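You operate a simulated robot arm through the tools that you are given. There is no shell and no other tool. Be economical: measure what you need, move in short steps, check, and stop when the job is done.

You are at the controls of a simulated two-armed robot. One attempt, no reset.

TASK
Pick up the tan block with a green hook with one hand, pass it to the other hand and put it on the top of the blue bench.

It is judged by the outcome, as a careful person would: the job done as asked, and still so three seconds after it is handed in. It fails if anything else is knocked over, pushed out of place, dropped, spilled or broken.

THE ROBOT
Two 7-joint arms with two-finger parallel grippers on one trunk, on a base that drives. Base frame: it is fixed to the floor where the robot stands at the start and does not move with it; the origin is under the middle of the robot, x ahead of it, y to its left, z up. Lengths are in m, angles in rad, forces in N, time in s.
The left shoulder is at the start at [0.05, 0.187, 0.985], the right one opposite. With the tool pointing down near the work surface each hand reaches from about 0.1 to 0.66 m from the robot's upright axis, wherever it stands, measured 20 degrees to its own side. Places, roughly: top of the blue bench [0.5, 1.8, 0.8]. Payload 3.43 kg a hand.
The tool frame of a hand sits at the grasp point between the pads (the TCP): z along the fingers, y along the line on which they close. The tips reach 0.03 m beyond it. The gripper opens to 0.094 m. The fingers are 0.028 m wide and 0.01 m thick; the gripper's body (0.05 by 0.096 m) begins 0.055 m behind the TCP.
Orientation is told as [roll, pitch, yaw] about the base's x, y, z axes, in that order, counted from this pose: with the fingers straight down and closing along the base's y, the tool's x points along the base's -x, its y along +y and its z along -z.

THE INTERFACE
- The arms move only by the tool jog_arm. It takes "left_deltas", "right_deltas" or both (then of equal length, played together; a hand with none holds still); each is a list of rows, each a list of 7 numbers: the shift along the base's x, y, z in m, then the turn, a rotation vector about the base's x, y, z in rad, then the opening in per cent of the stroke, from 0 (shut) to 100 (fully open). In form: [[dx, dy, dz, ax, ay, az, jaw], ...]. A call has 1 to 12 rows; each row shifts and turns the commanded pose from where the row before left it. Each row takes 0.2 s and may step no farther than 0.05 m and 0.15 rad from the row before; otherwise, or with a gripper value out of range, the whole call is refused. A pose out of reach is approached as far as the arm can. The call stops where the force on the tool passes 40 N (or 10 N more than at its start, if that is more) or the arm is blocked; 0.2 s more then pass. Each finger travels about 0.153 m/s and halts on what it meets, pressing with about 31 N; the grip force reading is that of the motor and also rises with nothing between the fingers. The clock runs only during rows and for 0.2 s after the last one: add rows that do not move to give the fingers time. It gives the time, the measured TCP pose, the force on the tool (base axes), the opening and the grip force at its end, in the units of the frame above (readings bear some noise), with the torque about the TCP (base axes, N m) and any sound that the robot's microphone picked up.
- Cameras (640 x 400 px; columns grow to the right, rows downward): "scene" is now at [0.1449, 0.0141, 1.1487]; the picture's right is [0.13, -0.99, 0.00], its down [-0.56, -0.07, -0.82] and it looks along [0.82, 0.11, -0.57] (base axes); focal length 214 px, centre (320, 200). "left" rides on the left gripper at [0.076, -0.014, -0.103] in its tool frame; the picture's right is [0.18, 0.98, 0.00], its down [-0.75, 0.14, -0.64] and it looks along [-0.63, 0.12, 0.77] (tool axes); focal length 243 px, centre (320, 200). "right" rides on the right gripper at [0.076, 0.014, -0.102] in its tool frame; the picture's right is [-0.18, 0.98, 0.00], its down [-0.75, -0.14, -0.64] and it looks along [-0.63, -0.12, 0.77] (tool axes); focal length 243 px, centre (320, 200). There is no depth. A picture from a camera that has moved, and an enlarged one, comes with that camera's place and axes in the base frame and with its lens.
- snapshot(camera): a new picture of that camera. No time passes.
- lift_body(by): slides the trunk up (or, below 0, down) by that many m; the arms and the scene camera ride with it, the base frame stays. It gives what a move gives, with no picture.
- base_move(legs): drives the robot by 1 to 6 legs, each [ahead, left, turn to the left] in m, m and rad, along the robot's own axes; the way and the turn of a leg run together, so that a leg with both is an arc; at most 1.5 m and 3.142 rad a leg. The arms and the cameras ride along, it lands a little off, and it stops where it bumps. It gives what a move gives.
- aim_head(pan, tilt): turns the head with the scene camera to pan (to the left, within 1.396 rad either way) and tilt (down, from -0.506 to 1.204), counted from straight ahead of the robot. It gives what a move gives.
- close_up(camera, box): a new picture of the part [left, top, right, bottom] of that camera's present view, enlarged. No time passes.
- job_done(): hands the job in; it is judged then, once.

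Go step by step. Nothing tells you exact positions but the pictures and the camera data: compare them with the known pose of the tool, close in by small moves and look again before you grip or let go. The budget is 120 turns and 100 pictures, counting those below and the enlarged ones. Unless the task says otherwise, let go and move clear before handing in, and close with one line.

The tools are called after "Call:" as name(argument=value, ...) on one line, values as JSON. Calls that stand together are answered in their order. jog_arm: Moves the arms, as the interface text tells. Its arguments: {"type":"object","properties":{"left_deltas":{"type":"array"},"right_deltas":{"type":"array"}},"required":[]} The other tools are called the same way: lift_body (by) slides the trunk up or down; base_move (legs) drives the base; aim_head (pan, tilt) turns the head that bears the scene camera; snapshot (camera) takes a picture; close_up (camera, box) takes an enlarged picture of a part of a camera's view; job_done () hands the job in.

At the start:

```text
clock: 0.0
left_tool_pos: [0.4004, 0.0485, 0.9303]
left_tcp_rot: [0.001, 0.001, 0.003]
left_wrist_force: [-0.7, -0.3, -0.2]
left_moment: [-0.04, -0.01, 0.06]
left_width: 0.0943
left_finger_force: 0.0
right_tool_pos: [0.3821, -0.2669, 0.922]
right_tcp_rot: [0.0, 0.001, 0.0]
right_wrist_force: [-0.3, -1.0, 0.9]
right_moment: [0.0, -0.01, -0.01]
right_width: 0.094
right_finger_force: 0.1
trunk travel left (down, up): [-0.2, 0.232]
robot x, y, heading: [-0.0006, -0.0018, -0.002]
head pan, tilt: [0.131, 0.604]
```

scene: 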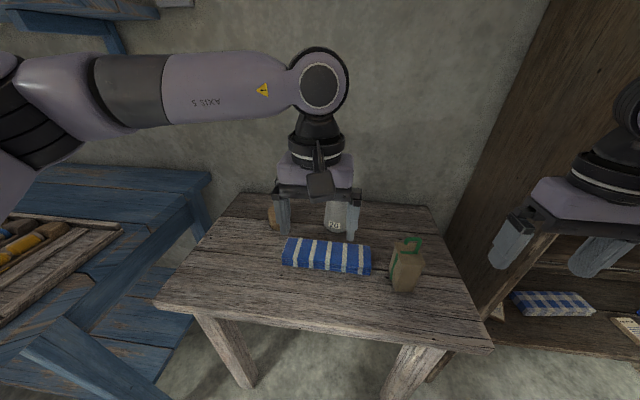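
right: 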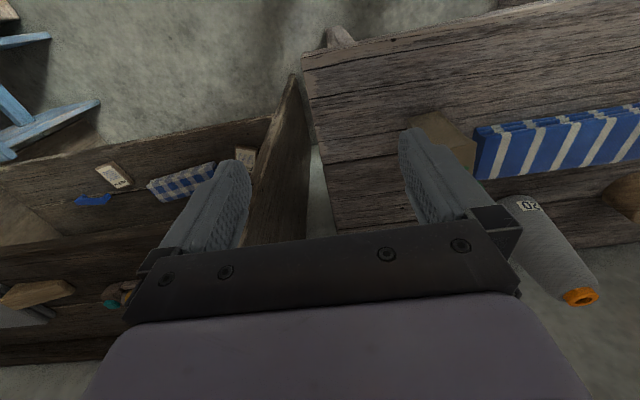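
left: 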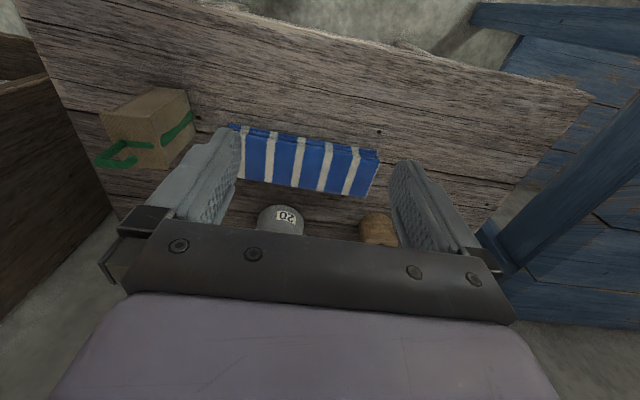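

The tan block with the green hook stands on the table's right front, roughly at [0.48, -0.14, 0.74]; the blue bench is to the left. I take close-ups first.

Call:
close_up(camera="scene", box=[350, 210, 478, 310])

Call:
close_up(camera="left", box=[60, 60, 260, 200])

Call:
aim_head(pan=1.2, tilt=0.4)

Call:
snapshot(camera="scene")

```text
4.00 times, centred on (414, 260) of scene
camera zoom: at [0.1449, 0.0141, 1.1487], right [0.13, -0.99, 0.0], down [-0.56, -0.07, -0.82], along [0.82, 0.11, -0.57], focal length 858 px, centre (-56, -40)
```

zoom: 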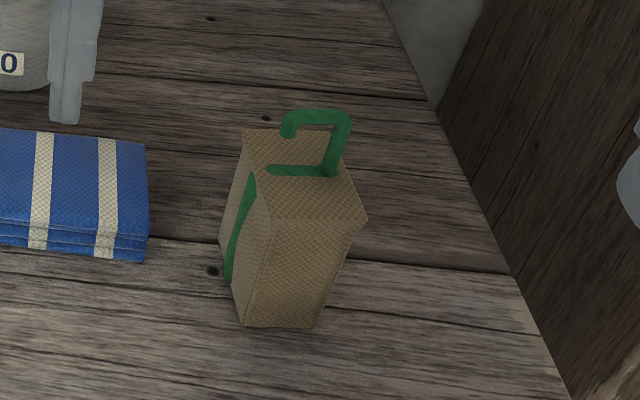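

```text
2.86 times, centred on (160, 130) of left
camera zoom: at [0.3238, 0.0362, 1.0326], right [-0.19, 0.98, 0.0], down [0.75, 0.14, 0.64], along [0.63, 0.12, -0.77], focal length 693 px, centre (777, 400)
```

zoom: 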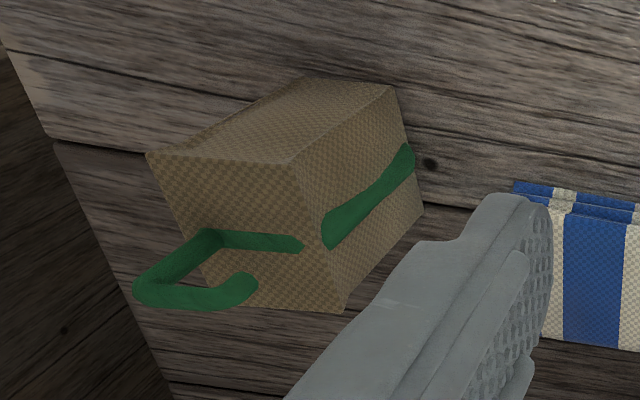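

```text
clock: 1.3
left_tool_pos: [0.4001, 0.0485, 0.9304]
left_tcp_rot: [0.001, 0.0, 0.001]
left_wrist_force: [-0.2, 1.5, 0.0]
left_moment: [0.01, 0.03, 0.0]
left_width: 0.094
left_finger_force: 0.0
right_tool_pos: [0.3817, -0.2666, 0.9225]
right_tcp_rot: [0.0, 0.001, -0.002]
right_wrist_force: [0.1, -0.5, 0.3]
right_moment: [-0.01, 0.02, -0.01]
right_width: 0.0938
right_finger_force: 0.0
trunk travel left (down, up): [-0.2, 0.232]
robot x, y, heading: [0.0006, 0.0001, -0.006]
head pan, tilt: [1.201, 0.4]
```

```text
94 pictures are left
camera scene: at [0.091, 0.0889, 1.1672], right [0.93, -0.36, 0.0], down [-0.14, -0.36, -0.92], along [0.33, 0.86, -0.39], focal length 214 px, centre (320, 200)
```

scene: 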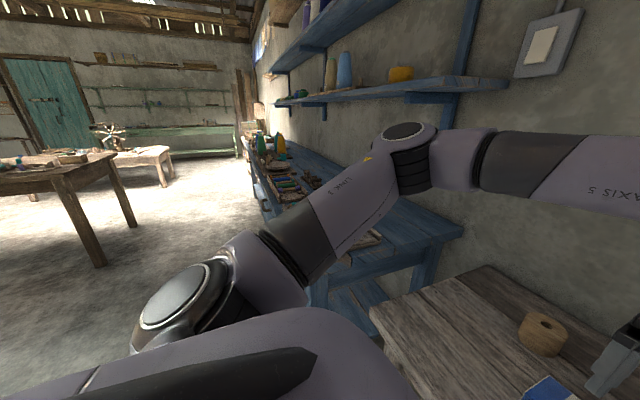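

The block is about 5 × 6 × 9 cm at [0.484, -0.135], yawed about +0.11, with its top near z = 0.79 and the hook rising to about 0.83. I move the right hand above it, move the left hand aside, and look again.

Call:
jog_arm(right_deltas=[[0.0256, 0.033, 0, 0, 0, 0.0275, 100], [0.0256, 0.033, 0, 0, 0, 0.0275, 100], [0.0256, 0.033, 0, 0, 0, 0.0275, 100], [0.0256, 0.033, 0, 0, 0, 0.0275, 100], [0, 0, 0, 0, 0, 0, 100]], left_deltas=[[0, 0.04, 0, 0, 0, 0, 100], [0, 0.04, 0, 0, 0, 0, 100], [0, 0.04, 0, 0, 0, 0, 100], [0, 0.04, 0, 0, 0, 0, 100], [0, 0, 0, 0, 0, 0, 100]])

Call:
aim_head(pan=-0.2, tilt=0.7)

Call:
snapshot(camera="scene")

Call:
snapshot(camera="right")

```text
clock: 2.5
left_tool_pos: [0.4011, 0.2084, 0.9302]
left_tcp_rot: [0.0, -0.001, 0.001]
left_wrist_force: [-0.4, 0.0, 0.1]
left_moment: [0.0, 0.01, 0.0]
left_width: 0.094
left_finger_force: 0.0
right_tool_pos: [0.4847, -0.1371, 0.9236]
right_tcp_rot: [0.001, 0.001, 0.111]
right_wrist_force: [-0.7, -0.6, 0.1]
right_moment: [0.0, -0.01, -0.04]
right_width: 0.0939
right_finger_force: 0.0
trunk travel left (down, up): [-0.2, 0.232]
robot x, y, heading: [0.0019, 0.0007, 0.0]
head pan, tilt: [1.201, 0.4]
```

```text
clock: 4.0
left_tool_pos: [0.4009, 0.2079, 0.9299]
left_tcp_rot: [0.001, 0.001, 0.002]
left_wrist_force: [0.7, 0.0, 0.0]
left_moment: [0.01, 0.01, -0.01]
left_width: 0.0941
left_finger_force: 0.1
right_tool_pos: [0.4852, -0.1379, 0.9253]
right_tcp_rot: [0.001, -0.001, 0.11]
right_wrist_force: [0.4, 0.2, -0.4]
right_moment: [0.02, 0.05, 0.01]
right_width: 0.0942
right_finger_force: 0.0
trunk travel left (down, up): [-0.2, 0.232]
robot x, y, heading: [-0.0009, -0.0003, 0.001]
head pan, tilt: [-0.201, 0.7]
```

```text
93 pictures are left
camera scene: at [0.1407, -0.0143, 1.1403], right [-0.2, -0.98, 0.0], down [-0.63, 0.13, -0.77], along [0.75, -0.15, -0.64], focal length 214 px, centre (320, 200)
```

scene: 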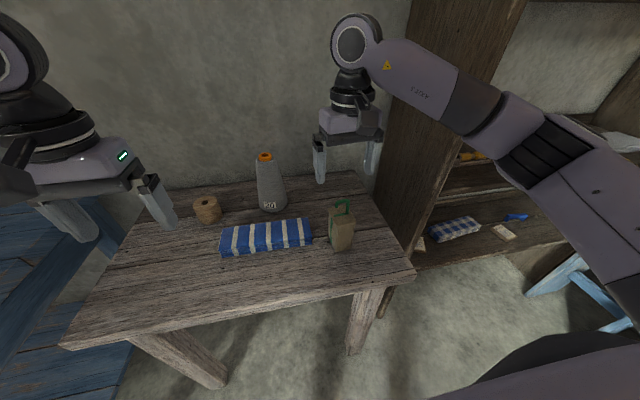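

```text
92 pictures are left
camera right: at [0.4082, -0.1317, 1.0255], right [0.08, 1.0, 0.0], down [0.76, -0.06, 0.64], along [0.64, -0.05, -0.77], focal length 243 px, centre (320, 200)
```

right: 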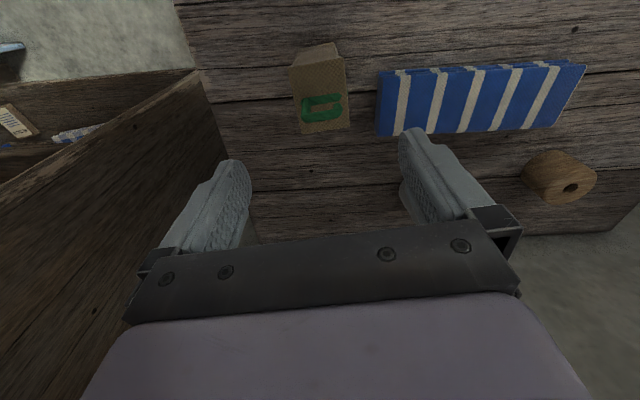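

The hand is over the block laterally, perhaps 6 mm too far forward. I drop part way and check again.

Call:
jog_arm(right_deltas=[[-0.005, 0, -0.02, 0, 0, 0, 100], [0, 0, -0.025, 0, 0, 0, 100], [0, 0, -0.025, 0, 0, 0, 100], [0, 0, 0, 0, 0, 0, 100]])

Call:
snapshot(camera="right")

Call:
close_up(camera="scene", box=[270, 110, 430, 260])

```text
clock: 5.0
left_tool_pos: [0.4007, 0.2082, 0.932]
left_tcp_rot: [0.002, 0.001, 0.002]
left_wrist_force: [-0.6, -0.5, 0.0]
left_moment: [0.01, 0.01, 0.02]
left_width: 0.0939
left_finger_force: 0.0
right_tool_pos: [0.4777, -0.1349, 0.8539]
right_tcp_rot: [-0.003, 0.001, 0.11]
right_wrist_force: [0.4, 0.8, -0.4]
right_moment: [0.04, -0.01, 0.02]
right_width: 0.0939
right_finger_force: 0.1
trunk travel left (down, up): [-0.2, 0.232]
robot x, y, heading: [0.0009, 0.0005, -0.0]
head pan, tilt: [-0.201, 0.7]
```

```text
91 pictures are left
camera right: at [0.4022, -0.1294, 0.9556], right [0.08, 1.0, 0.0], down [0.76, -0.06, 0.64], along [0.64, -0.05, -0.77], focal length 243 px, centre (320, 200)
```

right: 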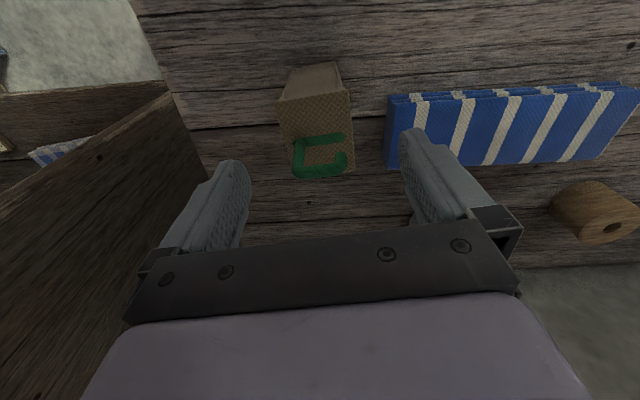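

```text
2.67 times, centred on (350, 185) of scene
camera zoom: at [0.1407, -0.0143, 1.1403], right [-0.2, -0.98, 0.0], down [-0.63, 0.13, -0.76], along [0.75, -0.15, -0.64], focal length 572 px, centre (240, 240)
```

zoom: 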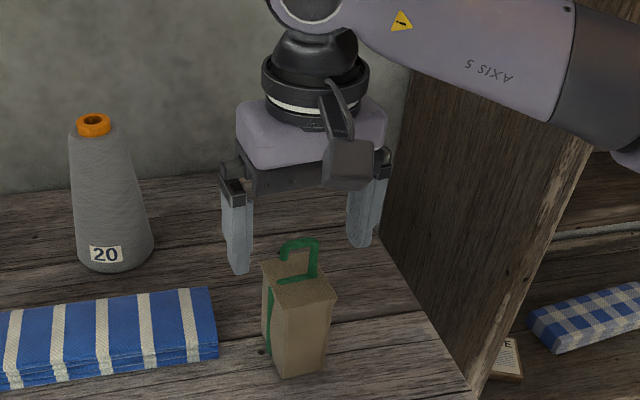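

Alignment is good (block top centre lies right under the TCP). The hook top is about z = 0.833, so I descend to TCP z ≈ 0.789 to keep the palm off it.

Call:
jog_arm(right_deltas=[[0.001, -0.001, -0.022, 0, 0, 0, 100], [0, 0, -0.022, 0, 0, 0, 100], [0, 0, -0.021, 0, 0, 0, 100], [0, 0, 0, 0, 0, 0, 100]])

Call:
snapshot(camera="right")

Call:
close_up(camera="scene", box=[270, 140, 430, 260])

```text
clock: 6.0
left_tool_pos: [0.4033, 0.2084, 0.9307]
left_tcp_rot: [-0.001, -0.001, 0.001]
left_wrist_force: [-0.7, 0.0, -0.2]
left_moment: [0.01, 0.0, 0.01]
left_width: 0.094
left_finger_force: 0.2
right_tool_pos: [0.4788, -0.1363, 0.7874]
right_tcp_rot: [-0.001, 0.0, 0.11]
right_wrist_force: [0.1, 0.4, -0.9]
right_moment: [0.0, -0.03, 0.01]
right_width: 0.0941
right_finger_force: 0.1
trunk travel left (down, up): [-0.2, 0.232]
robot x, y, heading: [0.0017, 0.0003, -0.002]
head pan, tilt: [-0.201, 0.7]
```

```text
89 pictures are left
camera right: at [0.4018, -0.1306, 0.8897], right [0.07, 1.0, 0.0], down [0.76, -0.06, 0.64], along [0.64, -0.05, -0.77], focal length 243 px, centre (320, 200)
```

right: 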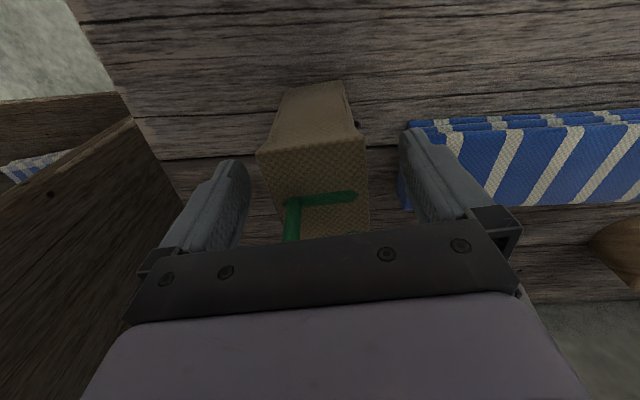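

```text
3.33 times, centred on (350, 200) of scene
camera zoom: at [0.1407, -0.0143, 1.1403], right [-0.2, -0.98, 0.0], down [-0.63, 0.13, -0.76], along [0.75, -0.15, -0.64], focal length 715 px, centre (220, 200)
```

zoom: 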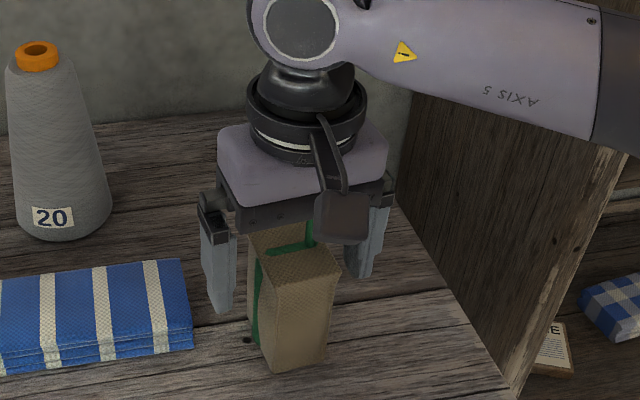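

The block stands between the fingers with clearance on both sides. Closing now.

Call:
jog_arm(right_deltas=[[0.002, 0, -0.002, 0, 0, 0, 50], [0, 0, 0, 0, 0, 0, 20], [0, 0, 0, 0, 0, 0, 20], [0, 0, 0, 0, 0, 0, 20], [0, 0, 0, 0, 0, 0, 20]])

Call:
snapshot(camera="right")

```text
clock: 7.2
left_tool_pos: [0.4012, 0.2082, 0.9304]
left_tcp_rot: [0.001, -0.003, 0.002]
left_wrist_force: [0.4, 0.0, 0.8]
left_moment: [0.01, 0.01, -0.02]
left_width: 0.0941
left_finger_force: 0.1
right_tool_pos: [0.4809, -0.1362, 0.786]
right_tcp_rot: [0.001, 0.0, 0.11]
right_wrist_force: [-7.0, -4.4, 11.3]
right_moment: [0.1, 0.34, -0.01]
right_width: 0.0544
right_finger_force: 31.0
trunk travel left (down, up): [-0.2, 0.232]
robot x, y, heading: [-0.0006, -0.0017, -0.001]
head pan, tilt: [-0.201, 0.7]
```

```text
87 pictures are left
camera right: at [0.404, -0.1304, 0.8886], right [0.08, 1.0, 0.0], down [0.76, -0.06, 0.64], along [0.64, -0.05, -0.77], focal length 243 px, centre (320, 200)
```

right: 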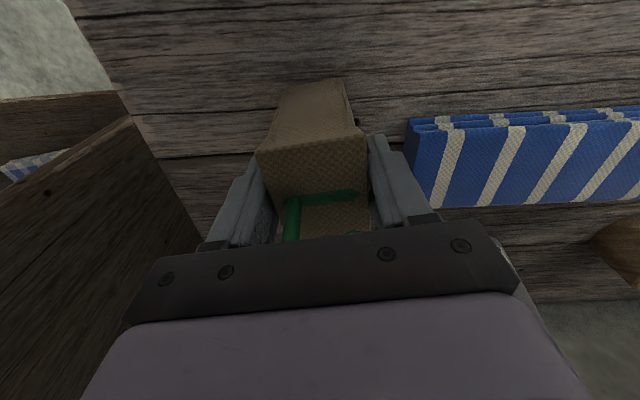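

Gripped at 54 mm with 31 N. Lifting.

Call:
jog_arm(right_deltas=[[0, 0, 0.01, 0, 0, 0, 20], [0, 0, 0.03, 0, 0, 0, 20], [0, 0, 0.04, 0, 0, 0, 20], [0, 0, 0.04, 0, 0, 0, 20], [0, 0, 0.04, 0, 0, 0, 20], [0, 0, 0.04, 0, 0, 0, 20], [0, 0, 0, 0, 0, 0, 20]])

Call:
snapshot(camera="scene")

Call:
snapshot(camera="right")

```text
clock: 8.8
left_tool_pos: [0.4008, 0.2083, 0.9298]
left_tcp_rot: [0.001, -0.001, 0.002]
left_wrist_force: [-1.3, -0.2, 0.3]
left_moment: [0.01, -0.01, 0.0]
left_width: 0.0941
left_finger_force: 0.2
right_tool_pos: [0.4842, -0.1368, 0.9873]
right_tcp_rot: [0.001, 0.001, 0.11]
right_wrist_force: [0.3, 0.3, -5.0]
right_moment: [-0.03, 0.0, -0.01]
right_width: 0.0545
right_finger_force: 30.9
trunk travel left (down, up): [-0.2, 0.232]
robot x, y, heading: [0.0021, -0.0026, 0.003]
head pan, tilt: [-0.201, 0.7]
```

```text
86 pictures are left
camera scene: at [0.141, -0.0144, 1.1402], right [-0.2, -0.98, 0.0], down [-0.63, 0.13, -0.76], along [0.75, -0.15, -0.64], focal length 214 px, centre (320, 200)
```

scene: 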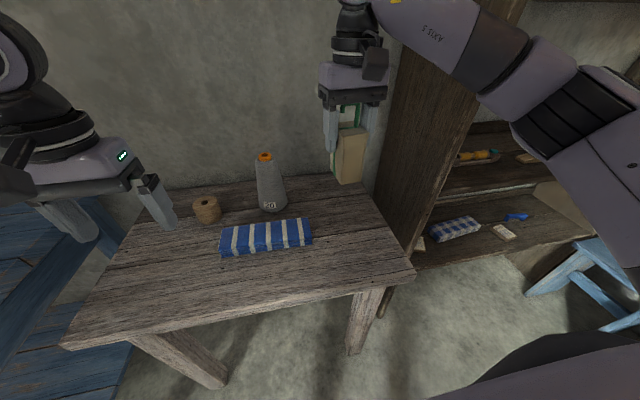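

```text
85 pictures are left
camera right: at [0.4082, -0.1316, 1.0895], right [0.07, 1.0, 0.0], down [0.77, -0.06, 0.64], along [0.64, -0.05, -0.77], focal length 243 px, centre (320, 200)
```

right: 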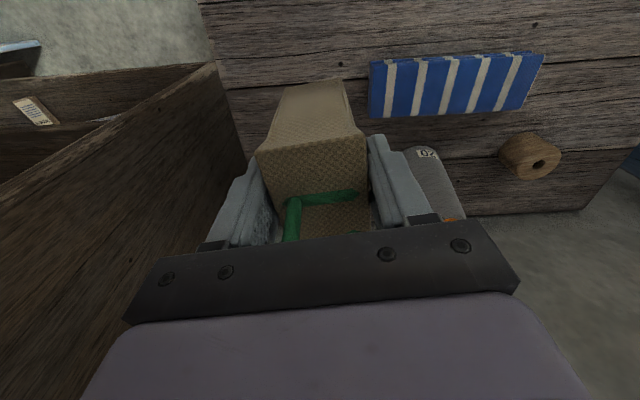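

The block is firmly held and came up cleanly. Next I bring it in front of the trunk with the right hand and turn the left hand so its fingers point to the right, closing along x, ready to take the block from the side.

Call:
jog_arm(right_deltas=[[-0.006, 0.008, 0.006, 0, 0, -0.016, 20], [-0.006, 0.008, 0.006, 0, 0, -0.016, 20], [-0.006, 0.008, 0.006, 0, 0, -0.016, 20], [-0.006, 0.008, 0.006, 0, 0, -0.016, 20], [-0.006, 0.008, 0.006, 0, 0, -0.016, 20], [-0.006, 0.008, 0.006, 0, 0, -0.016, 20], [-0.006, 0.008, 0.006, 0, 0, -0.014, 20]], left_deltas=[[0.0028, -0.003, 0.0036, -0.0724, 0.0724, 0.0944, 100], [0.0028, -0.003, 0.0036, -0.0724, 0.0724, 0.0944, 100], [0.0028, -0.003, 0.0036, -0.0724, 0.0724, 0.0944, 100], [0.0028, -0.003, 0.0036, -0.0724, 0.0724, 0.0944, 100], [0.0028, -0.003, 0.0036, -0.0724, 0.0724, 0.0944, 100], [0.0028, -0.003, 0.0036, -0.0724, 0.0724, 0.0944, 100], [0.0028, -0.003, 0.0036, -0.0724, 0.0724, 0.0944, 100]])

Call:
snapshot(camera="scene")

```text
clock: 10.4
left_tool_pos: [0.421, 0.1896, 0.9558]
left_tcp_rot: [-0.347, 0.626, 0.58]
left_wrist_force: [0.1, 0.4, 0.2]
left_moment: [0.02, -0.01, -0.04]
left_width: 0.0939
left_finger_force: 0.0
right_tool_pos: [0.4397, -0.0798, 1.0261]
right_tcp_rot: [-0.001, -0.001, 0.001]
right_wrist_force: [0.1, -1.5, -6.5]
right_moment: [-0.02, 0.0, 0.02]
right_width: 0.0542
right_finger_force: 30.7
trunk travel left (down, up): [-0.2, 0.232]
robot x, y, heading: [0.0016, 0.0015, -0.003]
head pan, tilt: [-0.201, 0.7]
```

```text
84 pictures are left
camera scene: at [0.1409, -0.0143, 1.1403], right [-0.2, -0.98, 0.0], down [-0.63, 0.13, -0.76], along [0.75, -0.15, -0.64], focal length 214 px, centre (320, 200)
```

scene: 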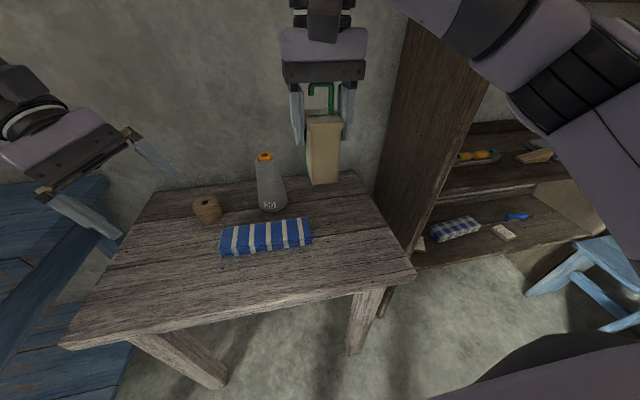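

The left hand follows the turn well; I finish it and look.

Call:
jog_arm(left_deltas=[[0.0028, -0.003, 0.0036, -0.0724, 0.0724, 0.0944, 100], [0.0028, -0.003, 0.0036, -0.0724, 0.0724, 0.0944, 100], [0.0028, -0.003, 0.0036, -0.0724, 0.0724, 0.0944, 100], [0.0028, -0.003, 0.0036, -0.0724, 0.0724, 0.0944, 100], [0.0028, -0.003, 0.0036, -0.0724, 0.0724, 0.0944, 100], [0.0028, -0.003, 0.0036, -0.0724, 0.0724, 0.0944, 100], [0.0028, -0.003, 0.0036, -0.0724, 0.0724, 0.0944, 100], [0, 0, 0, 0, 0, 0, 100]])

Call:
aim_head(pan=0.0, tilt=0.35)

Call:
snapshot(camera="scene")

Call:
snapshot(camera="left")

```text
clock: 12.2
left_tool_pos: [0.4411, 0.1695, 0.9811]
left_tcp_rot: [0.013, 1.308, 1.585]
left_wrist_force: [-0.5, 0.2, 0.6]
left_moment: [0.02, 0.0, 0.0]
left_width: 0.094
left_finger_force: 0.1
right_tool_pos: [0.4405, -0.0805, 1.0275]
right_tcp_rot: [0.0, 0.001, 0.0]
right_wrist_force: [0.3, 0.3, -5.3]
right_moment: [0.02, -0.03, 0.0]
right_width: 0.0543
right_finger_force: 30.7
trunk travel left (down, up): [-0.2, 0.232]
robot x, y, heading: [-0.0019, 0.001, -0.002]
head pan, tilt: [-0.201, 0.7]
```

```text
clock: 13.1
left_tool_pos: [0.4408, 0.168, 0.9811]
left_tcp_rot: [0.006, 1.309, 1.577]
left_wrist_force: [-0.1, -0.6, 0.5]
left_moment: [-0.02, -0.01, 0.01]
left_width: 0.0939
left_finger_force: 0.1
right_tool_pos: [0.441, -0.0804, 1.0267]
right_tcp_rot: [0.001, 0.0, 0.0]
right_wrist_force: [-0.6, -0.6, -5.8]
right_moment: [0.0, 0.0, 0.01]
right_width: 0.0543
right_finger_force: 30.7
trunk travel left (down, up): [-0.2, 0.232]
robot x, y, heading: [0.0008, 0.0032, 0.003]
head pan, tilt: [0.0, 0.351]
```

```text
83 pictures are left
camera scene: at [0.1509, 0.0025, 1.1716], right [0.0, -1.0, 0.0], down [-0.34, 0.0, -0.94], along [0.94, 0.0, -0.34], focal length 214 px, centre (320, 200)
```

scene: 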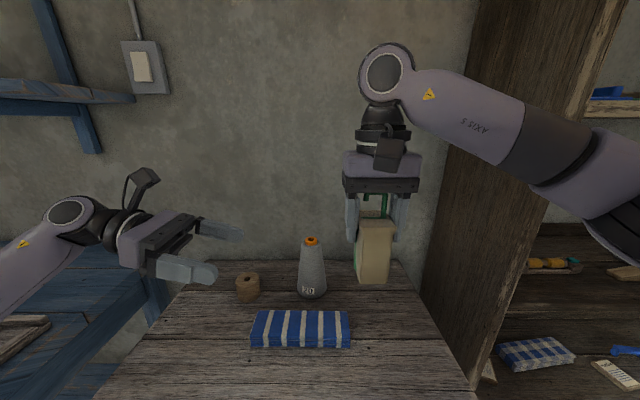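

```text
82 pictures are left
camera left: at [0.4551, 0.2485, 1.0805], right [-0.98, -0.05, 0.18], down [-0.14, 0.82, -0.56], along [-0.12, -0.58, -0.81], focal length 243 px, centre (320, 200)
```

left: 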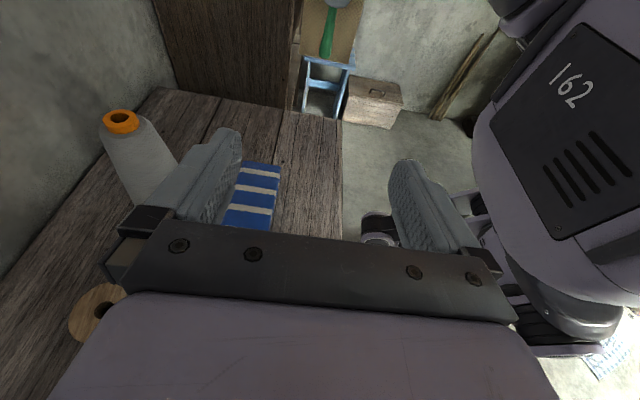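

Left hand is posed as wanted; the block spans z ≈ 0.945–1.042. I approach half way and check.

Call:
jog_arm(left_deltas=[[0.001, -0.04, -0.001, 0, 0, 0, 100], [0.001, -0.04, -0.001, 0, 0, 0, 100], [0, -0.04, -0.001, 0, 0, 0, 100], [0, -0.03, 0, 0, 0, 0, 100], [0, 0, 0, 0, 0, 0, 100]])

Call:
snapshot(camera="scene")

Call:
snapshot(camera="left")

```text
clock: 14.3
left_tool_pos: [0.4435, 0.0169, 0.9779]
left_tcp_rot: [0.008, 1.307, 1.581]
left_wrist_force: [0.8, 0.3, 0.2]
left_moment: [-0.03, 0.0, 0.0]
left_width: 0.0942
left_finger_force: 0.1
right_tool_pos: [0.4406, -0.0814, 1.0271]
right_tcp_rot: [0.0, -0.002, -0.002]
right_wrist_force: [-0.1, -0.6, -4.9]
right_moment: [0.0, -0.01, 0.02]
right_width: 0.0543
right_finger_force: 31.3
trunk travel left (down, up): [-0.2, 0.232]
robot x, y, heading: [-0.0006, 0.0004, -0.005]
head pan, tilt: [0.0, 0.351]
```

```text
81 pictures are left
camera scene: at [0.1509, 0.0025, 1.1716], right [0.0, -1.0, 0.0], down [-0.34, 0.0, -0.94], along [0.94, 0.0, -0.34], focal length 214 px, centre (320, 200)
```

scene: 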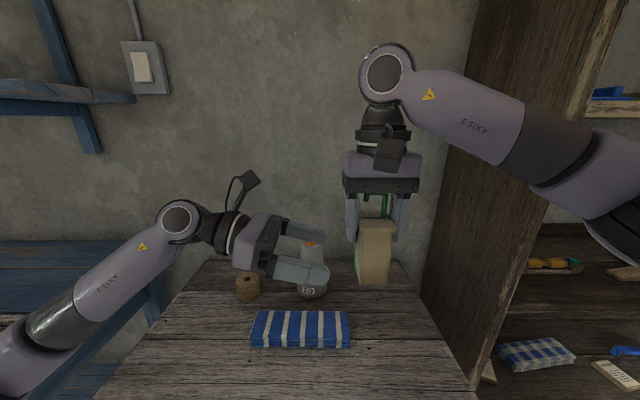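

```text
80 pictures are left
camera left: at [0.4574, 0.097, 1.0773], right [-0.98, -0.05, 0.18], down [-0.14, 0.82, -0.56], along [-0.12, -0.58, -0.81], focal length 243 px, centre (320, 200)
```

left: 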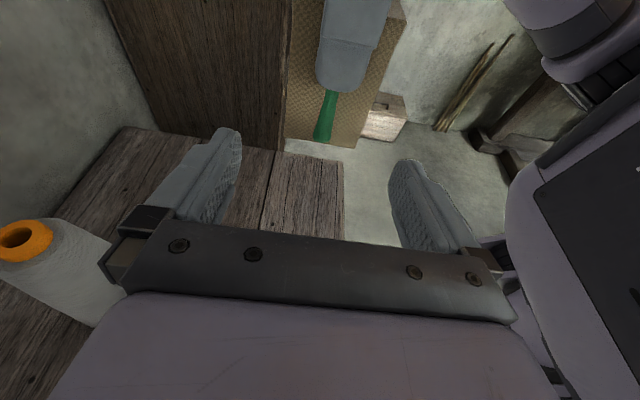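

The block lies centred between the left fingers' paths. I advance the rest gently.

Call:
jog_arm(left_deltas=[[0, -0.02, 0, 0, 0, 0, 100], [0, -0.02, 0, 0, 0, 0, 100], [0, -0.02, 0, 0, 0, 0, 100], [0, -0.015, 0, 0, 0, 0, 100], [0, -0.01, 0, 0, 0, 0, 100], [0, 0, 0, 0, 0, 0, 100]])

Call:
close_up(camera="scene", box=[230, 130, 470, 300])

Call:
snapshot(camera="left")

Call:
snapshot(camera="right")

```text
clock: 15.7
left_tool_pos: [0.4459, -0.0671, 0.9763]
left_tcp_rot: [0.006, 1.308, 1.579]
left_wrist_force: [0.6, 0.7, 1.7]
left_moment: [-0.01, 0.02, -0.04]
left_width: 0.0934
left_finger_force: 0.0
right_tool_pos: [0.4414, -0.0797, 1.0273]
right_tcp_rot: [0.0, 0.0, -0.001]
right_wrist_force: [-0.9, 1.1, -4.9]
right_moment: [0.01, -0.03, 0.0]
right_width: 0.0543
right_finger_force: 31.3
trunk travel left (down, up): [-0.2, 0.232]
robot x, y, heading: [-0.001, 0.0011, 0.001]
head pan, tilt: [0.0, 0.351]
```

```text
2.35 times, centred on (350, 215) of scene
camera zoom: at [0.1509, 0.0025, 1.1716], right [0.0, -1.0, 0.0], down [-0.34, 0.0, -0.94], along [0.94, 0.0, -0.34], focal length 505 px, centre (249, 165)
```

zoom: 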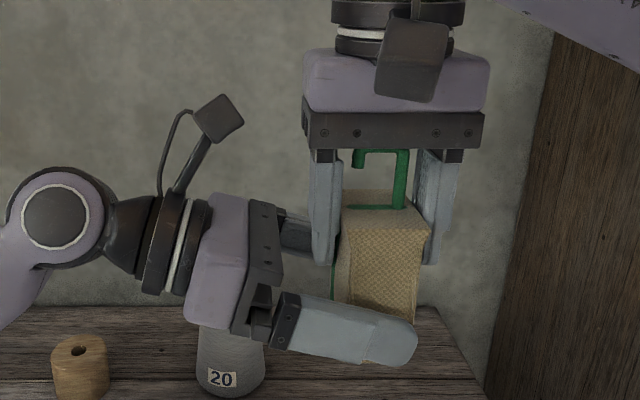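

```text
78 pictures are left
camera left: at [0.4588, 0.0135, 1.0763], right [-0.98, -0.05, 0.18], down [-0.14, 0.82, -0.56], along [-0.12, -0.58, -0.81], focal length 243 px, centre (320, 200)
```

left: 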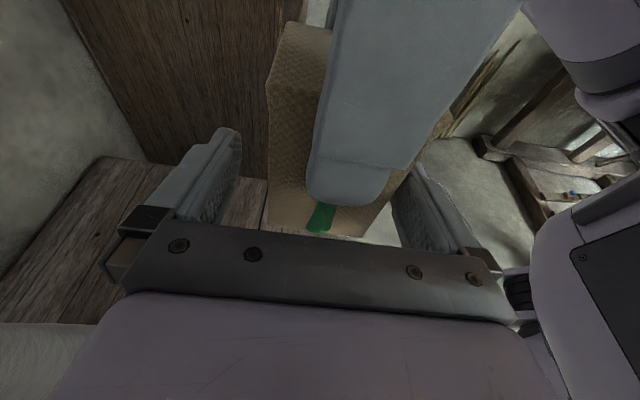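

```text
77 pictures are left
camera right: at [0.3652, -0.0662, 1.1285], right [0.18, 0.98, 0.0], down [0.75, -0.14, 0.64], along [0.63, -0.12, -0.77], focal length 243 px, centre (320, 200)
```

right: 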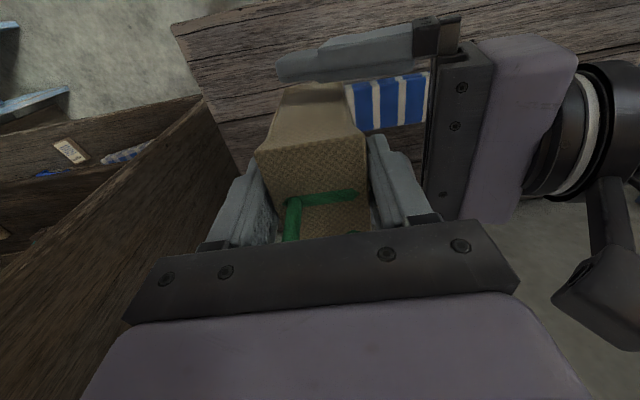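

The left fingers straddle the block below the right fingertips with room everywhere. Closing the left hand while the right holds.

Call:
jog_arm(left_deltas=[[0, 0, 0, 0, 0, 0, 75], [0, 0, 0, 0, 0, 0, 60], [0, 0, 0, 0, 0, 0, 30], [0, 0, 0, 0, 0, 0, 30], [0, 0, 0, 0, 0, 0, 30]])

Call:
snapshot(camera="left")

```text
clock: 16.9
left_tool_pos: [0.4435, -0.0673, 0.9766]
left_tcp_rot: [-0.001, 1.307, 1.565]
left_wrist_force: [-25.1, 0.5, -0.4]
left_moment: [-0.22, -0.71, 0.0]
left_width: 0.0664
left_finger_force: 30.9
right_tool_pos: [0.4422, -0.0812, 1.0262]
right_tcp_rot: [-0.001, -0.006, -0.005]
right_wrist_force: [25.4, -1.8, -2.5]
right_moment: [0.2, -0.55, -0.3]
right_width: 0.0545
right_finger_force: 30.9
trunk travel left (down, up): [-0.2, 0.232]
robot x, y, heading: [0.0015, -0.0001, -0.002]
head pan, tilt: [0.0, 0.351]
```

```text
76 pictures are left
camera left: at [0.4569, 0.0127, 1.0764], right [-0.98, -0.04, 0.18], down [-0.14, 0.82, -0.56], along [-0.12, -0.58, -0.81], focal length 243 px, centre (320, 200)
```

left: 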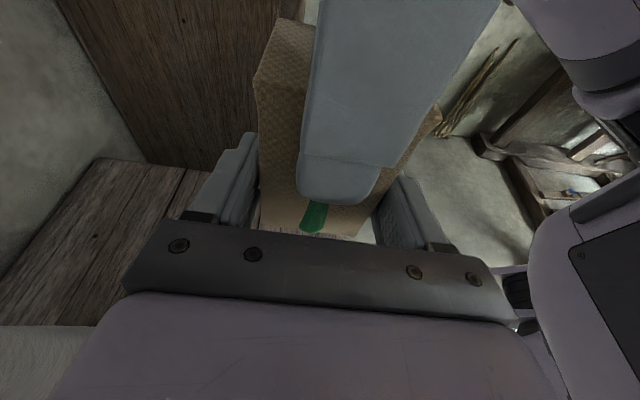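

Both hands hold it, but push against each other with 25 N along x; I ease the left hand about 3 mm towards -x before releasing.

Call:
jog_arm(left_deltas=[[-0.0015, 0, 0, 0, 0, 0, 30], [-0.0015, 0, 0, 0, 0, 0, 30], [0, 0, 0, 0, 0, 0, 30]])

```text
clock: 17.7
left_tool_pos: [0.4415, -0.0672, 0.9769]
left_tcp_rot: [0.009, 1.309, 1.579]
left_wrist_force: [-14.4, 1.0, 0.1]
left_moment: [-0.04, 0.02, -0.46]
left_width: 0.0663
left_finger_force: 30.7
right_tool_pos: [0.44, -0.0799, 1.0261]
right_tcp_rot: [-0.003, -0.001, 0.002]
right_wrist_force: [14.6, -1.4, -4.9]
right_moment: [0.01, -0.71, 0.27]
right_width: 0.0544
right_finger_force: 31.7
trunk travel left (down, up): [-0.2, 0.232]
robot x, y, heading: [-0.0008, -0.0012, 0.003]
head pan, tilt: [0.0, 0.351]
```

Call:
jog_arm(left_deltas=[[-0.002, 0, 0, 0, 0, 0, 30], [-0.001, 0, 0, 0, 0, 0, 30], [0, 0, 0, 0, 0, 0, 30]])

```text
clock: 18.5
left_tool_pos: [0.4408, -0.0666, 0.9761]
left_tcp_rot: [0.012, 1.309, 1.59]
left_wrist_force: [7.6, 2.3, -0.9]
left_moment: [0.02, 0.89, -0.65]
left_width: 0.0663
left_finger_force: 31.0
right_tool_pos: [0.4403, -0.08, 1.0269]
right_tcp_rot: [0.0, 0.002, 0.006]
right_wrist_force: [-7.8, -2.2, -4.0]
right_moment: [-0.08, -0.47, 0.8]
right_width: 0.0541
right_finger_force: 30.9
trunk travel left (down, up): [-0.2, 0.232]
robot x, y, heading: [0.0001, 0.0015, 0.002]
head pan, tilt: [0.0, 0.351]
```

Forces are now low. I open the right hand part way and raise it straight off the block.

Call:
jog_arm(right_deltas=[[0, 0, 0, 0, 0, 0, 68], [0, 0, 0, 0, 0, 0, 76], [0, 0, 0, 0, 0, 0, 76]])

Call:
close_up(camera="scene", box=[230, 130, 470, 300])

```text
clock: 19.3
left_tool_pos: [0.4379, -0.0672, 0.9765]
left_tcp_rot: [0.008, 1.308, 1.58]
left_wrist_force: [1.1, -0.3, 0.5]
left_moment: [0.02, 0.02, 0.01]
left_width: 0.0664
left_finger_force: 30.7
right_tool_pos: [0.4413, -0.0802, 1.0281]
right_tcp_rot: [0.0, -0.001, 0.0]
right_wrist_force: [0.2, 0.0, -0.7]
right_moment: [0.0, 0.0, 0.03]
right_width: 0.0717
right_finger_force: 0.0
trunk travel left (down, up): [-0.2, 0.232]
robot x, y, heading: [0.0022, -0.0006, 0.001]
head pan, tilt: [0.0, 0.351]
```

```text
2.35 times, centred on (350, 215) of scene
camera zoom: at [0.1509, 0.0025, 1.1716], right [0.0, -1.0, 0.0], down [-0.34, 0.0, -0.94], along [0.94, 0.0, -0.34], focal length 505 px, centre (249, 165)
```

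zoom: 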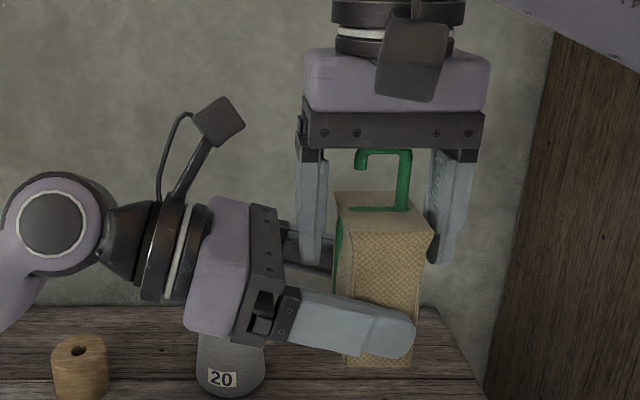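

Call:
jog_arm(right_deltas=[[0, 0, 0.015, 0, 0, 0, 76], [0, 0, 0.03, 0, 0, 0, 76], [0, 0, 0.04, 0, 0, 0, 76], [0, -0.02, 0.04, 0, 0, 0, 76], [0, -0.05, 0, 0, 0, 0, 76], [0, -0.05, 0, 0, 0, 0, 76], [0, -0.05, 0, 0, 0, 0, 76], [0, 0, 0, 0, 0, 0, 76]])

Call:
snapshot(camera="scene")

```text
clock: 21.1
left_tool_pos: [0.4379, -0.0674, 0.9757]
left_tcp_rot: [0.01, 1.306, 1.579]
left_wrist_force: [0.2, 0.0, -0.4]
left_moment: [0.09, 0.0, -0.04]
left_width: 0.0665
left_finger_force: 31.1
right_tool_pos: [0.4384, -0.2529, 1.1512]
right_tcp_rot: [0.0, -0.001, 0.0]
right_wrist_force: [-0.1, -0.4, 0.0]
right_moment: [0.03, 0.05, 0.01]
right_width: 0.0715
right_finger_force: 0.0
trunk travel left (down, up): [-0.2, 0.232]
robot x, y, heading: [-0.001, 0.0011, -0.001]
head pan, tilt: [0.0, 0.351]
```

```text
74 pictures are left
camera scene: at [0.1509, 0.0025, 1.1716], right [0.0, -1.0, 0.0], down [-0.34, 0.0, -0.94], along [0.94, 0.0, -0.34], focal length 214 px, centre (320, 200)
```

scene: 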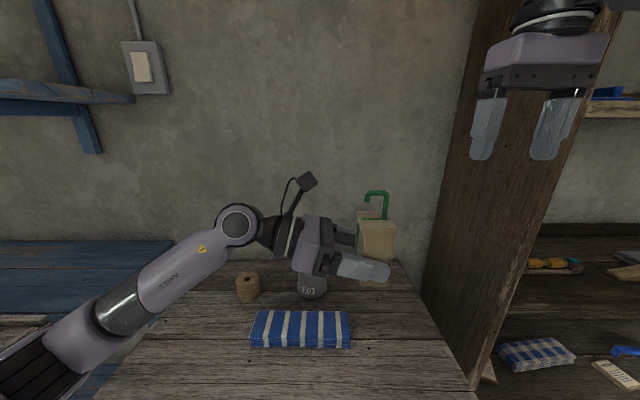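

The handover worked: the left hand alone holds the block upright. I back off from the table and look at the bench.

Call:
base_move(legs=[[-0.35, 0, 0]])

Call:
aim_head(pan=0.95, tilt=0.35)

Call:
snapshot(camera="scene")

```text
clock: 23.4
left_tool_pos: [0.0822, -0.0678, 0.9761]
left_tcp_rot: [0.007, 1.308, 1.577]
left_wrist_force: [-0.1, 0.7, 0.2]
left_moment: [0.07, -0.01, 0.03]
left_width: 0.0661
left_finger_force: 30.8
right_tool_pos: [0.0842, -0.2517, 1.1512]
right_tcp_rot: [-0.001, -0.001, -0.002]
right_wrist_force: [0.8, 0.9, -0.9]
right_moment: [0.02, 0.03, 0.04]
right_width: 0.0713
right_finger_force: 0.1
trunk travel left (down, up): [-0.2, 0.232]
robot x, y, heading: [-0.3553, 0.0014, -0.003]
head pan, tilt: [0.0, 0.351]
```

```text
clock: 24.6
left_tool_pos: [0.0821, -0.0674, 0.9768]
left_tcp_rot: [0.009, 1.308, 1.579]
left_wrist_force: [-0.5, 0.3, 0.1]
left_moment: [0.1, 0.01, 0.0]
left_width: 0.0661
left_finger_force: 30.9
right_tool_pos: [0.083, -0.2525, 1.1521]
right_tcp_rot: [-0.001, -0.001, -0.004]
right_wrist_force: [0.0, 0.7, -0.1]
right_moment: [-0.04, 0.02, 0.0]
right_width: 0.0716
right_finger_force: 0.1
trunk travel left (down, up): [-0.2, 0.232]
robot x, y, heading: [-0.3524, 0.0001, 0.0]
head pan, tilt: [0.949, 0.351]
```

```text
73 pictures are left
camera scene: at [-0.2428, 0.0784, 1.1717], right [0.81, -0.58, 0.0], down [-0.2, -0.28, -0.94], along [0.55, 0.76, -0.34], focal length 214 px, centre (320, 200)
```

scene: 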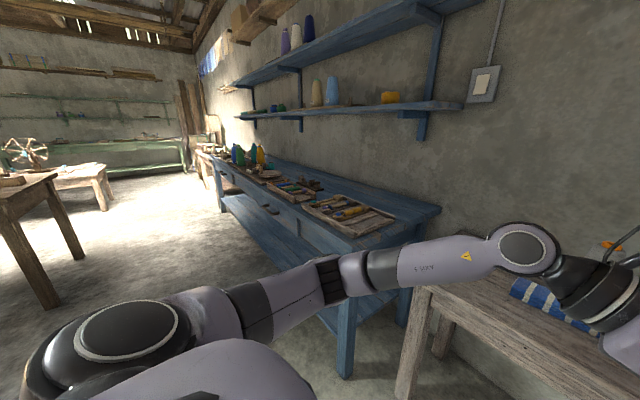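

The bench top (z≈0.8) starts at y≈0.5, with its front edge near x≈0.18 and trays along the front. I back off a little more and move left to look for a free spot.

Call:
base_move(legs=[[-0.2, 0, 0], [0, 0.9, 0]])

Call:
aim_head(pan=0.3, tilt=0.3)

Call:
snapshot(camera="scene")

```text
clock: 30.4
left_tool_pos: [-0.1126, 0.8143, 0.9761]
left_tcp_rot: [0.009, 1.307, 1.582]
left_wrist_force: [-0.1, -0.4, 0.5]
left_moment: [0.08, -0.02, 0.01]
left_width: 0.0663
left_finger_force: 31.3
right_tool_pos: [-0.1112, 0.6292, 1.151]
right_tcp_rot: [0.0, 0.0, 0.0]
right_wrist_force: [-1.3, 0.4, 0.1]
right_moment: [0.04, -0.01, -0.01]
right_width: 0.0713
right_finger_force: 0.0
trunk travel left (down, up): [-0.2, 0.232]
robot x, y, heading: [-0.5501, 0.8764, 0.002]
head pan, tilt: [0.949, 0.351]
```

```text
clock: 31.5
left_tool_pos: [-0.1131, 0.8142, 0.977]
left_tcp_rot: [0.009, 1.307, 1.581]
left_wrist_force: [0.3, -0.1, 0.1]
left_moment: [0.11, -0.01, -0.01]
left_width: 0.0661
left_finger_force: 30.5
right_tool_pos: [-0.1105, 0.6295, 1.1514]
right_tcp_rot: [0.0, 0.001, -0.001]
right_wrist_force: [0.5, -0.5, 1.2]
right_moment: [0.02, 0.01, 0.0]
right_width: 0.0713
right_finger_force: 0.1
trunk travel left (down, up): [-0.2, 0.232]
robot x, y, heading: [-0.55, 0.8813, 0.003]
head pan, tilt: [0.3, 0.3]
```

```text
72 pictures are left
camera scene: at [-0.404, 0.9111, 1.1764], right [0.3, -0.95, 0.0], down [-0.28, -0.09, -0.96], along [0.91, 0.28, -0.3], focal length 214 px, centre (320, 200)
```

scene: 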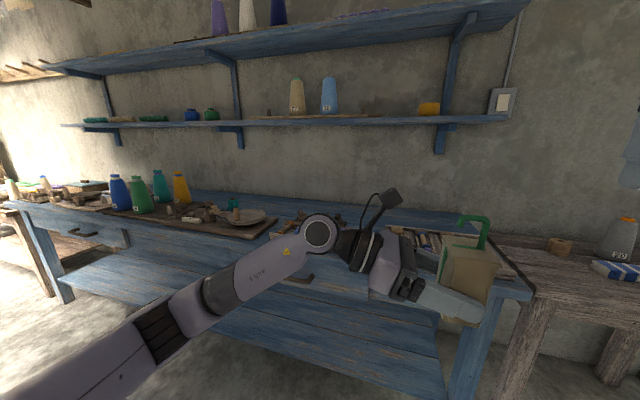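

I raise the trunk to see the bench top from higher up.

Call:
lift_body(by=0.22)

Call:
aim_head(pan=0.3, tilt=0.5)

Call:
snapshot(camera="scene")

```text
clock: 33.8
left_tool_pos: [-0.1125, 0.8143, 1.1966]
left_tcp_rot: [0.012, 1.307, 1.583]
left_wrist_force: [-0.5, 0.2, -5.9]
left_moment: [0.04, 0.02, 0.01]
left_width: 0.0664
left_finger_force: 31.3
right_tool_pos: [-0.1107, 0.6298, 1.3721]
right_tcp_rot: [-0.001, 0.0, 0.0]
right_wrist_force: [-0.7, 0.5, 0.0]
right_moment: [-0.01, 0.0, -0.01]
right_width: 0.0715
right_finger_force: 0.0
trunk travel left (down, up): [-0.42, 0.012]
robot x, y, heading: [-0.5506, 0.8792, 0.0]
head pan, tilt: [0.3, 0.3]
```

```text
clock: 34.5
left_tool_pos: [-0.1123, 0.8138, 1.1958]
left_tcp_rot: [0.008, 1.308, 1.581]
left_wrist_force: [0.1, -0.2, -5.7]
left_moment: [0.08, 0.01, 0.02]
left_width: 0.0661
left_finger_force: 31.4
right_tool_pos: [-0.1117, 0.6288, 1.3719]
right_tcp_rot: [0.0, -0.001, -0.001]
right_wrist_force: [-0.3, 1.4, 0.4]
right_moment: [-0.02, -0.02, 0.01]
right_width: 0.0712
right_finger_force: 0.2
trunk travel left (down, up): [-0.42, 0.012]
robot x, y, heading: [-0.5482, 0.8809, -0.002]
head pan, tilt: [0.3, 0.499]
```

```text
71 pictures are left
camera scene: at [-0.4062, 0.9103, 1.378], right [0.3, -0.95, 0.0], down [-0.46, -0.14, -0.88], along [0.84, 0.26, -0.48], focal length 214 px, centre (320, 200)
```

scene: 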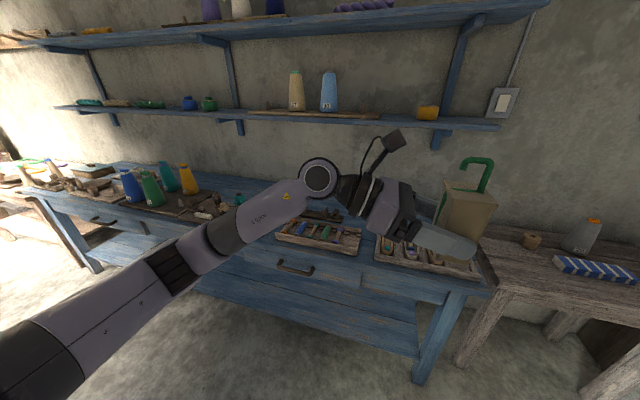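

Call:
base_move(legs=[[0, 0.6, 0]])

Call:
aim_head(pan=-0.15, tilt=0.55)

Call:
snapshot(camera="scene")

```text
clock: 37.8
left_tool_pos: [-0.1115, 1.3901, 1.1977]
left_tcp_rot: [0.009, 1.306, 1.569]
left_wrist_force: [-0.5, 0.0, -4.9]
left_moment: [0.05, -0.05, -0.01]
left_width: 0.0662
left_finger_force: 31.8
right_tool_pos: [-0.1125, 1.2059, 1.3708]
right_tcp_rot: [-0.002, -0.001, -0.011]
right_wrist_force: [0.1, 0.0, 0.0]
right_moment: [0.01, -0.04, -0.01]
right_width: 0.0716
right_finger_force: 0.0
trunk travel left (down, up): [-0.42, 0.012]
robot x, y, heading: [-0.5468, 1.4607, -0.013]
head pan, tilt: [0.3, 0.499]
```

```text
clock: 38.7
left_tool_pos: [-0.1107, 1.3893, 1.1961]
left_tcp_rot: [0.008, 1.306, 1.57]
left_wrist_force: [-0.2, 0.3, -5.1]
left_moment: [0.08, -0.01, -0.01]
left_width: 0.0663
left_finger_force: 31.3
right_tool_pos: [-0.1114, 1.2049, 1.3711]
right_tcp_rot: [0.001, 0.0, -0.01]
right_wrist_force: [0.5, -0.1, 0.0]
right_moment: [-0.02, 0.0, 0.0]
right_width: 0.0716
right_finger_force: 0.1
trunk travel left (down, up): [-0.42, 0.012]
robot x, y, heading: [-0.547, 1.4603, -0.013]
head pan, tilt: [-0.15, 0.55]
```

```text
70 pictures are left
camera scene: at [-0.4017, 1.4495, 1.3734], right [-0.16, -0.99, 0.0], down [-0.52, 0.08, -0.85], along [0.84, -0.14, -0.52], focal length 214 px, centre (320, 200)
```

scene: 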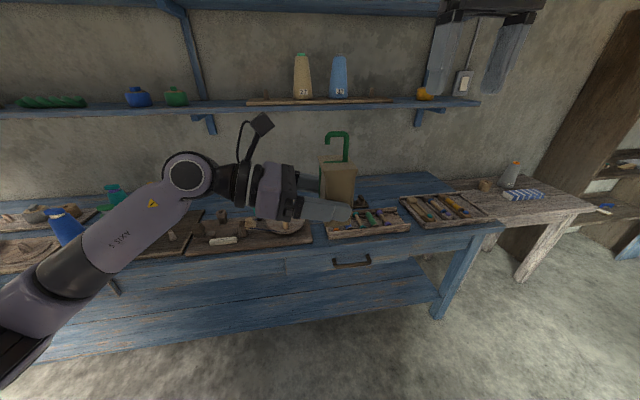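

The front of the bench is filled with trays; behind the right-hand tray there is a free strip (x≈0.48–0.75, y≈0.5–0.95). I check the left part of the bench too.

Call:
aim_head(pan=0.75, tilt=0.55)

Call:
snapshot(camera="scene")

Call:
snapshot(camera="right")

```text
clock: 39.9
left_tool_pos: [-0.112, 1.3888, 1.1957]
left_tcp_rot: [0.008, 1.307, 1.569]
left_wrist_force: [1.0, -0.3, -5.5]
left_moment: [0.1, 0.01, -0.01]
left_width: 0.0664
left_finger_force: 31.2
right_tool_pos: [-0.112, 1.2059, 1.3716]
right_tcp_rot: [0.0, 0.0, -0.011]
right_wrist_force: [-0.1, -0.6, -0.7]
right_moment: [0.02, 0.04, 0.0]
right_width: 0.0715
right_finger_force: 0.1
trunk travel left (down, up): [-0.42, 0.012]
robot x, y, heading: [-0.5483, 1.4648, -0.013]
head pan, tilt: [0.75, 0.55]
```

```text
69 pictures are left
camera scene: at [-0.4239, 1.5242, 1.3734], right [0.67, -0.74, 0.0], down [-0.39, -0.35, -0.85], along [0.63, 0.57, -0.52], focal length 214 px, centre (320, 200)
```

scene: 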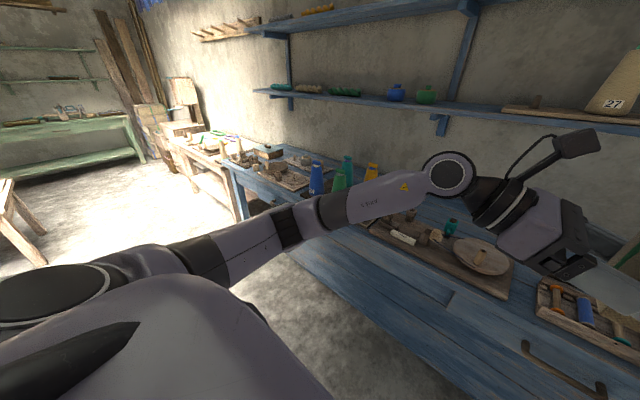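

```text
68 pictures are left
camera right: at [-0.1869, 1.2202, 1.4729], right [0.2, 0.98, 0.0], down [0.75, -0.15, 0.64], along [0.63, -0.12, -0.77], focal length 243 px, centre (320, 200)
```

right: 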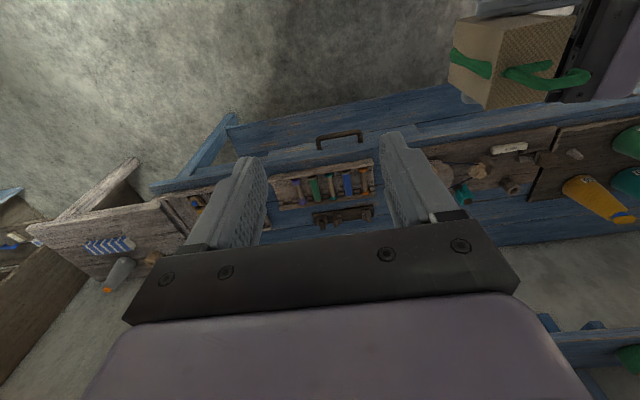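

There is no gap in the front row large enough, so the free strip behind the trays is the target. To place there the hand should point forward (+x); I test that turn here in free space.

Call:
jog_arm(left_deltas=[[0.01, 0.025, 0, 0, 0, 0.14, 30], [0.01, 0.025, 0, 0, 0, 0.14, 30], [0.01, 0.025, 0, 0, 0, 0.14, 30], [0.01, 0.025, 0, 0, 0, 0.14, 30], [0.01, 0.025, 0, 0, 0, 0.14, 30], [0.01, 0.025, 0, 0, 0, 0.14, 30], [0.01, 0.025, 0, 0, 0, 0.14, 30], [0.01, 0.025, 0, 0, 0, 0.14, 30], [0.01, 0.025, 0, 0, 0, 0.14, 30], [0.01, 0.025, 0, 0, 0, 0.14, 30], [0, 0, 0, 0, 0, 0.14, 30], [0, 0, 0, 0, 0, 0, 30]])

Call:
aim_head(pan=0.2, tilt=0.7)

Call:
snapshot(camera="scene")

```text
clock: 42.5
left_tool_pos: [-0.011, 1.6412, 1.197]
left_tcp_rot: [0.009, 1.305, 3.11]
left_wrist_force: [0.0, 0.3, -5.1]
left_moment: [0.0, 0.07, -0.02]
left_width: 0.0662
left_finger_force: 31.2
right_tool_pos: [-0.1105, 1.2053, 1.3713]
right_tcp_rot: [0.0, 0.002, -0.011]
right_wrist_force: [0.3, -0.4, 0.0]
right_moment: [0.02, 0.01, 0.0]
right_width: 0.0715
right_finger_force: 0.1
trunk travel left (down, up): [-0.42, 0.012]
robot x, y, heading: [-0.5472, 1.4627, -0.013]
head pan, tilt: [0.75, 0.55]
```

```text
clock: 43.5
left_tool_pos: [-0.0115, 1.6405, 1.1977]
left_tcp_rot: [0.009, 1.307, 3.106]
left_wrist_force: [0.2, -0.5, -5.5]
left_moment: [-0.01, 0.08, 0.01]
left_width: 0.0664
left_finger_force: 31.4
right_tool_pos: [-0.1105, 1.2061, 1.3714]
right_tcp_rot: [0.001, 0.0, -0.01]
right_wrist_force: [-0.7, -0.9, -0.3]
right_moment: [0.0, 0.01, -0.01]
right_width: 0.0717
right_finger_force: 0.0
trunk travel left (down, up): [-0.42, 0.012]
robot x, y, heading: [-0.5465, 1.463, -0.012]
head pan, tilt: [0.201, 0.7]
```

```text
67 pictures are left
camera scene: at [-0.4068, 1.4801, 1.3602], right [0.19, -0.98, 0.0], down [-0.63, -0.12, -0.76], along [0.75, 0.15, -0.64], focal length 214 px, centre (320, 200)
```

scene: 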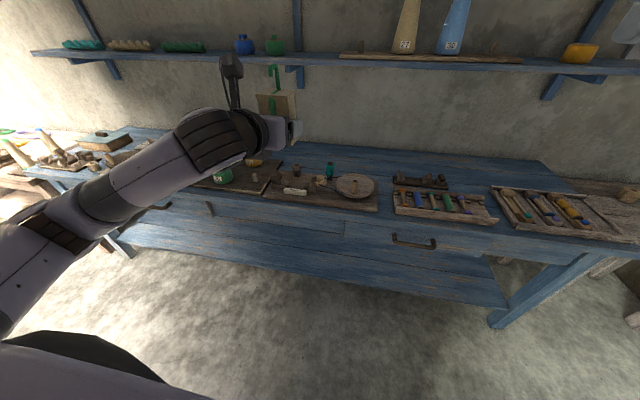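

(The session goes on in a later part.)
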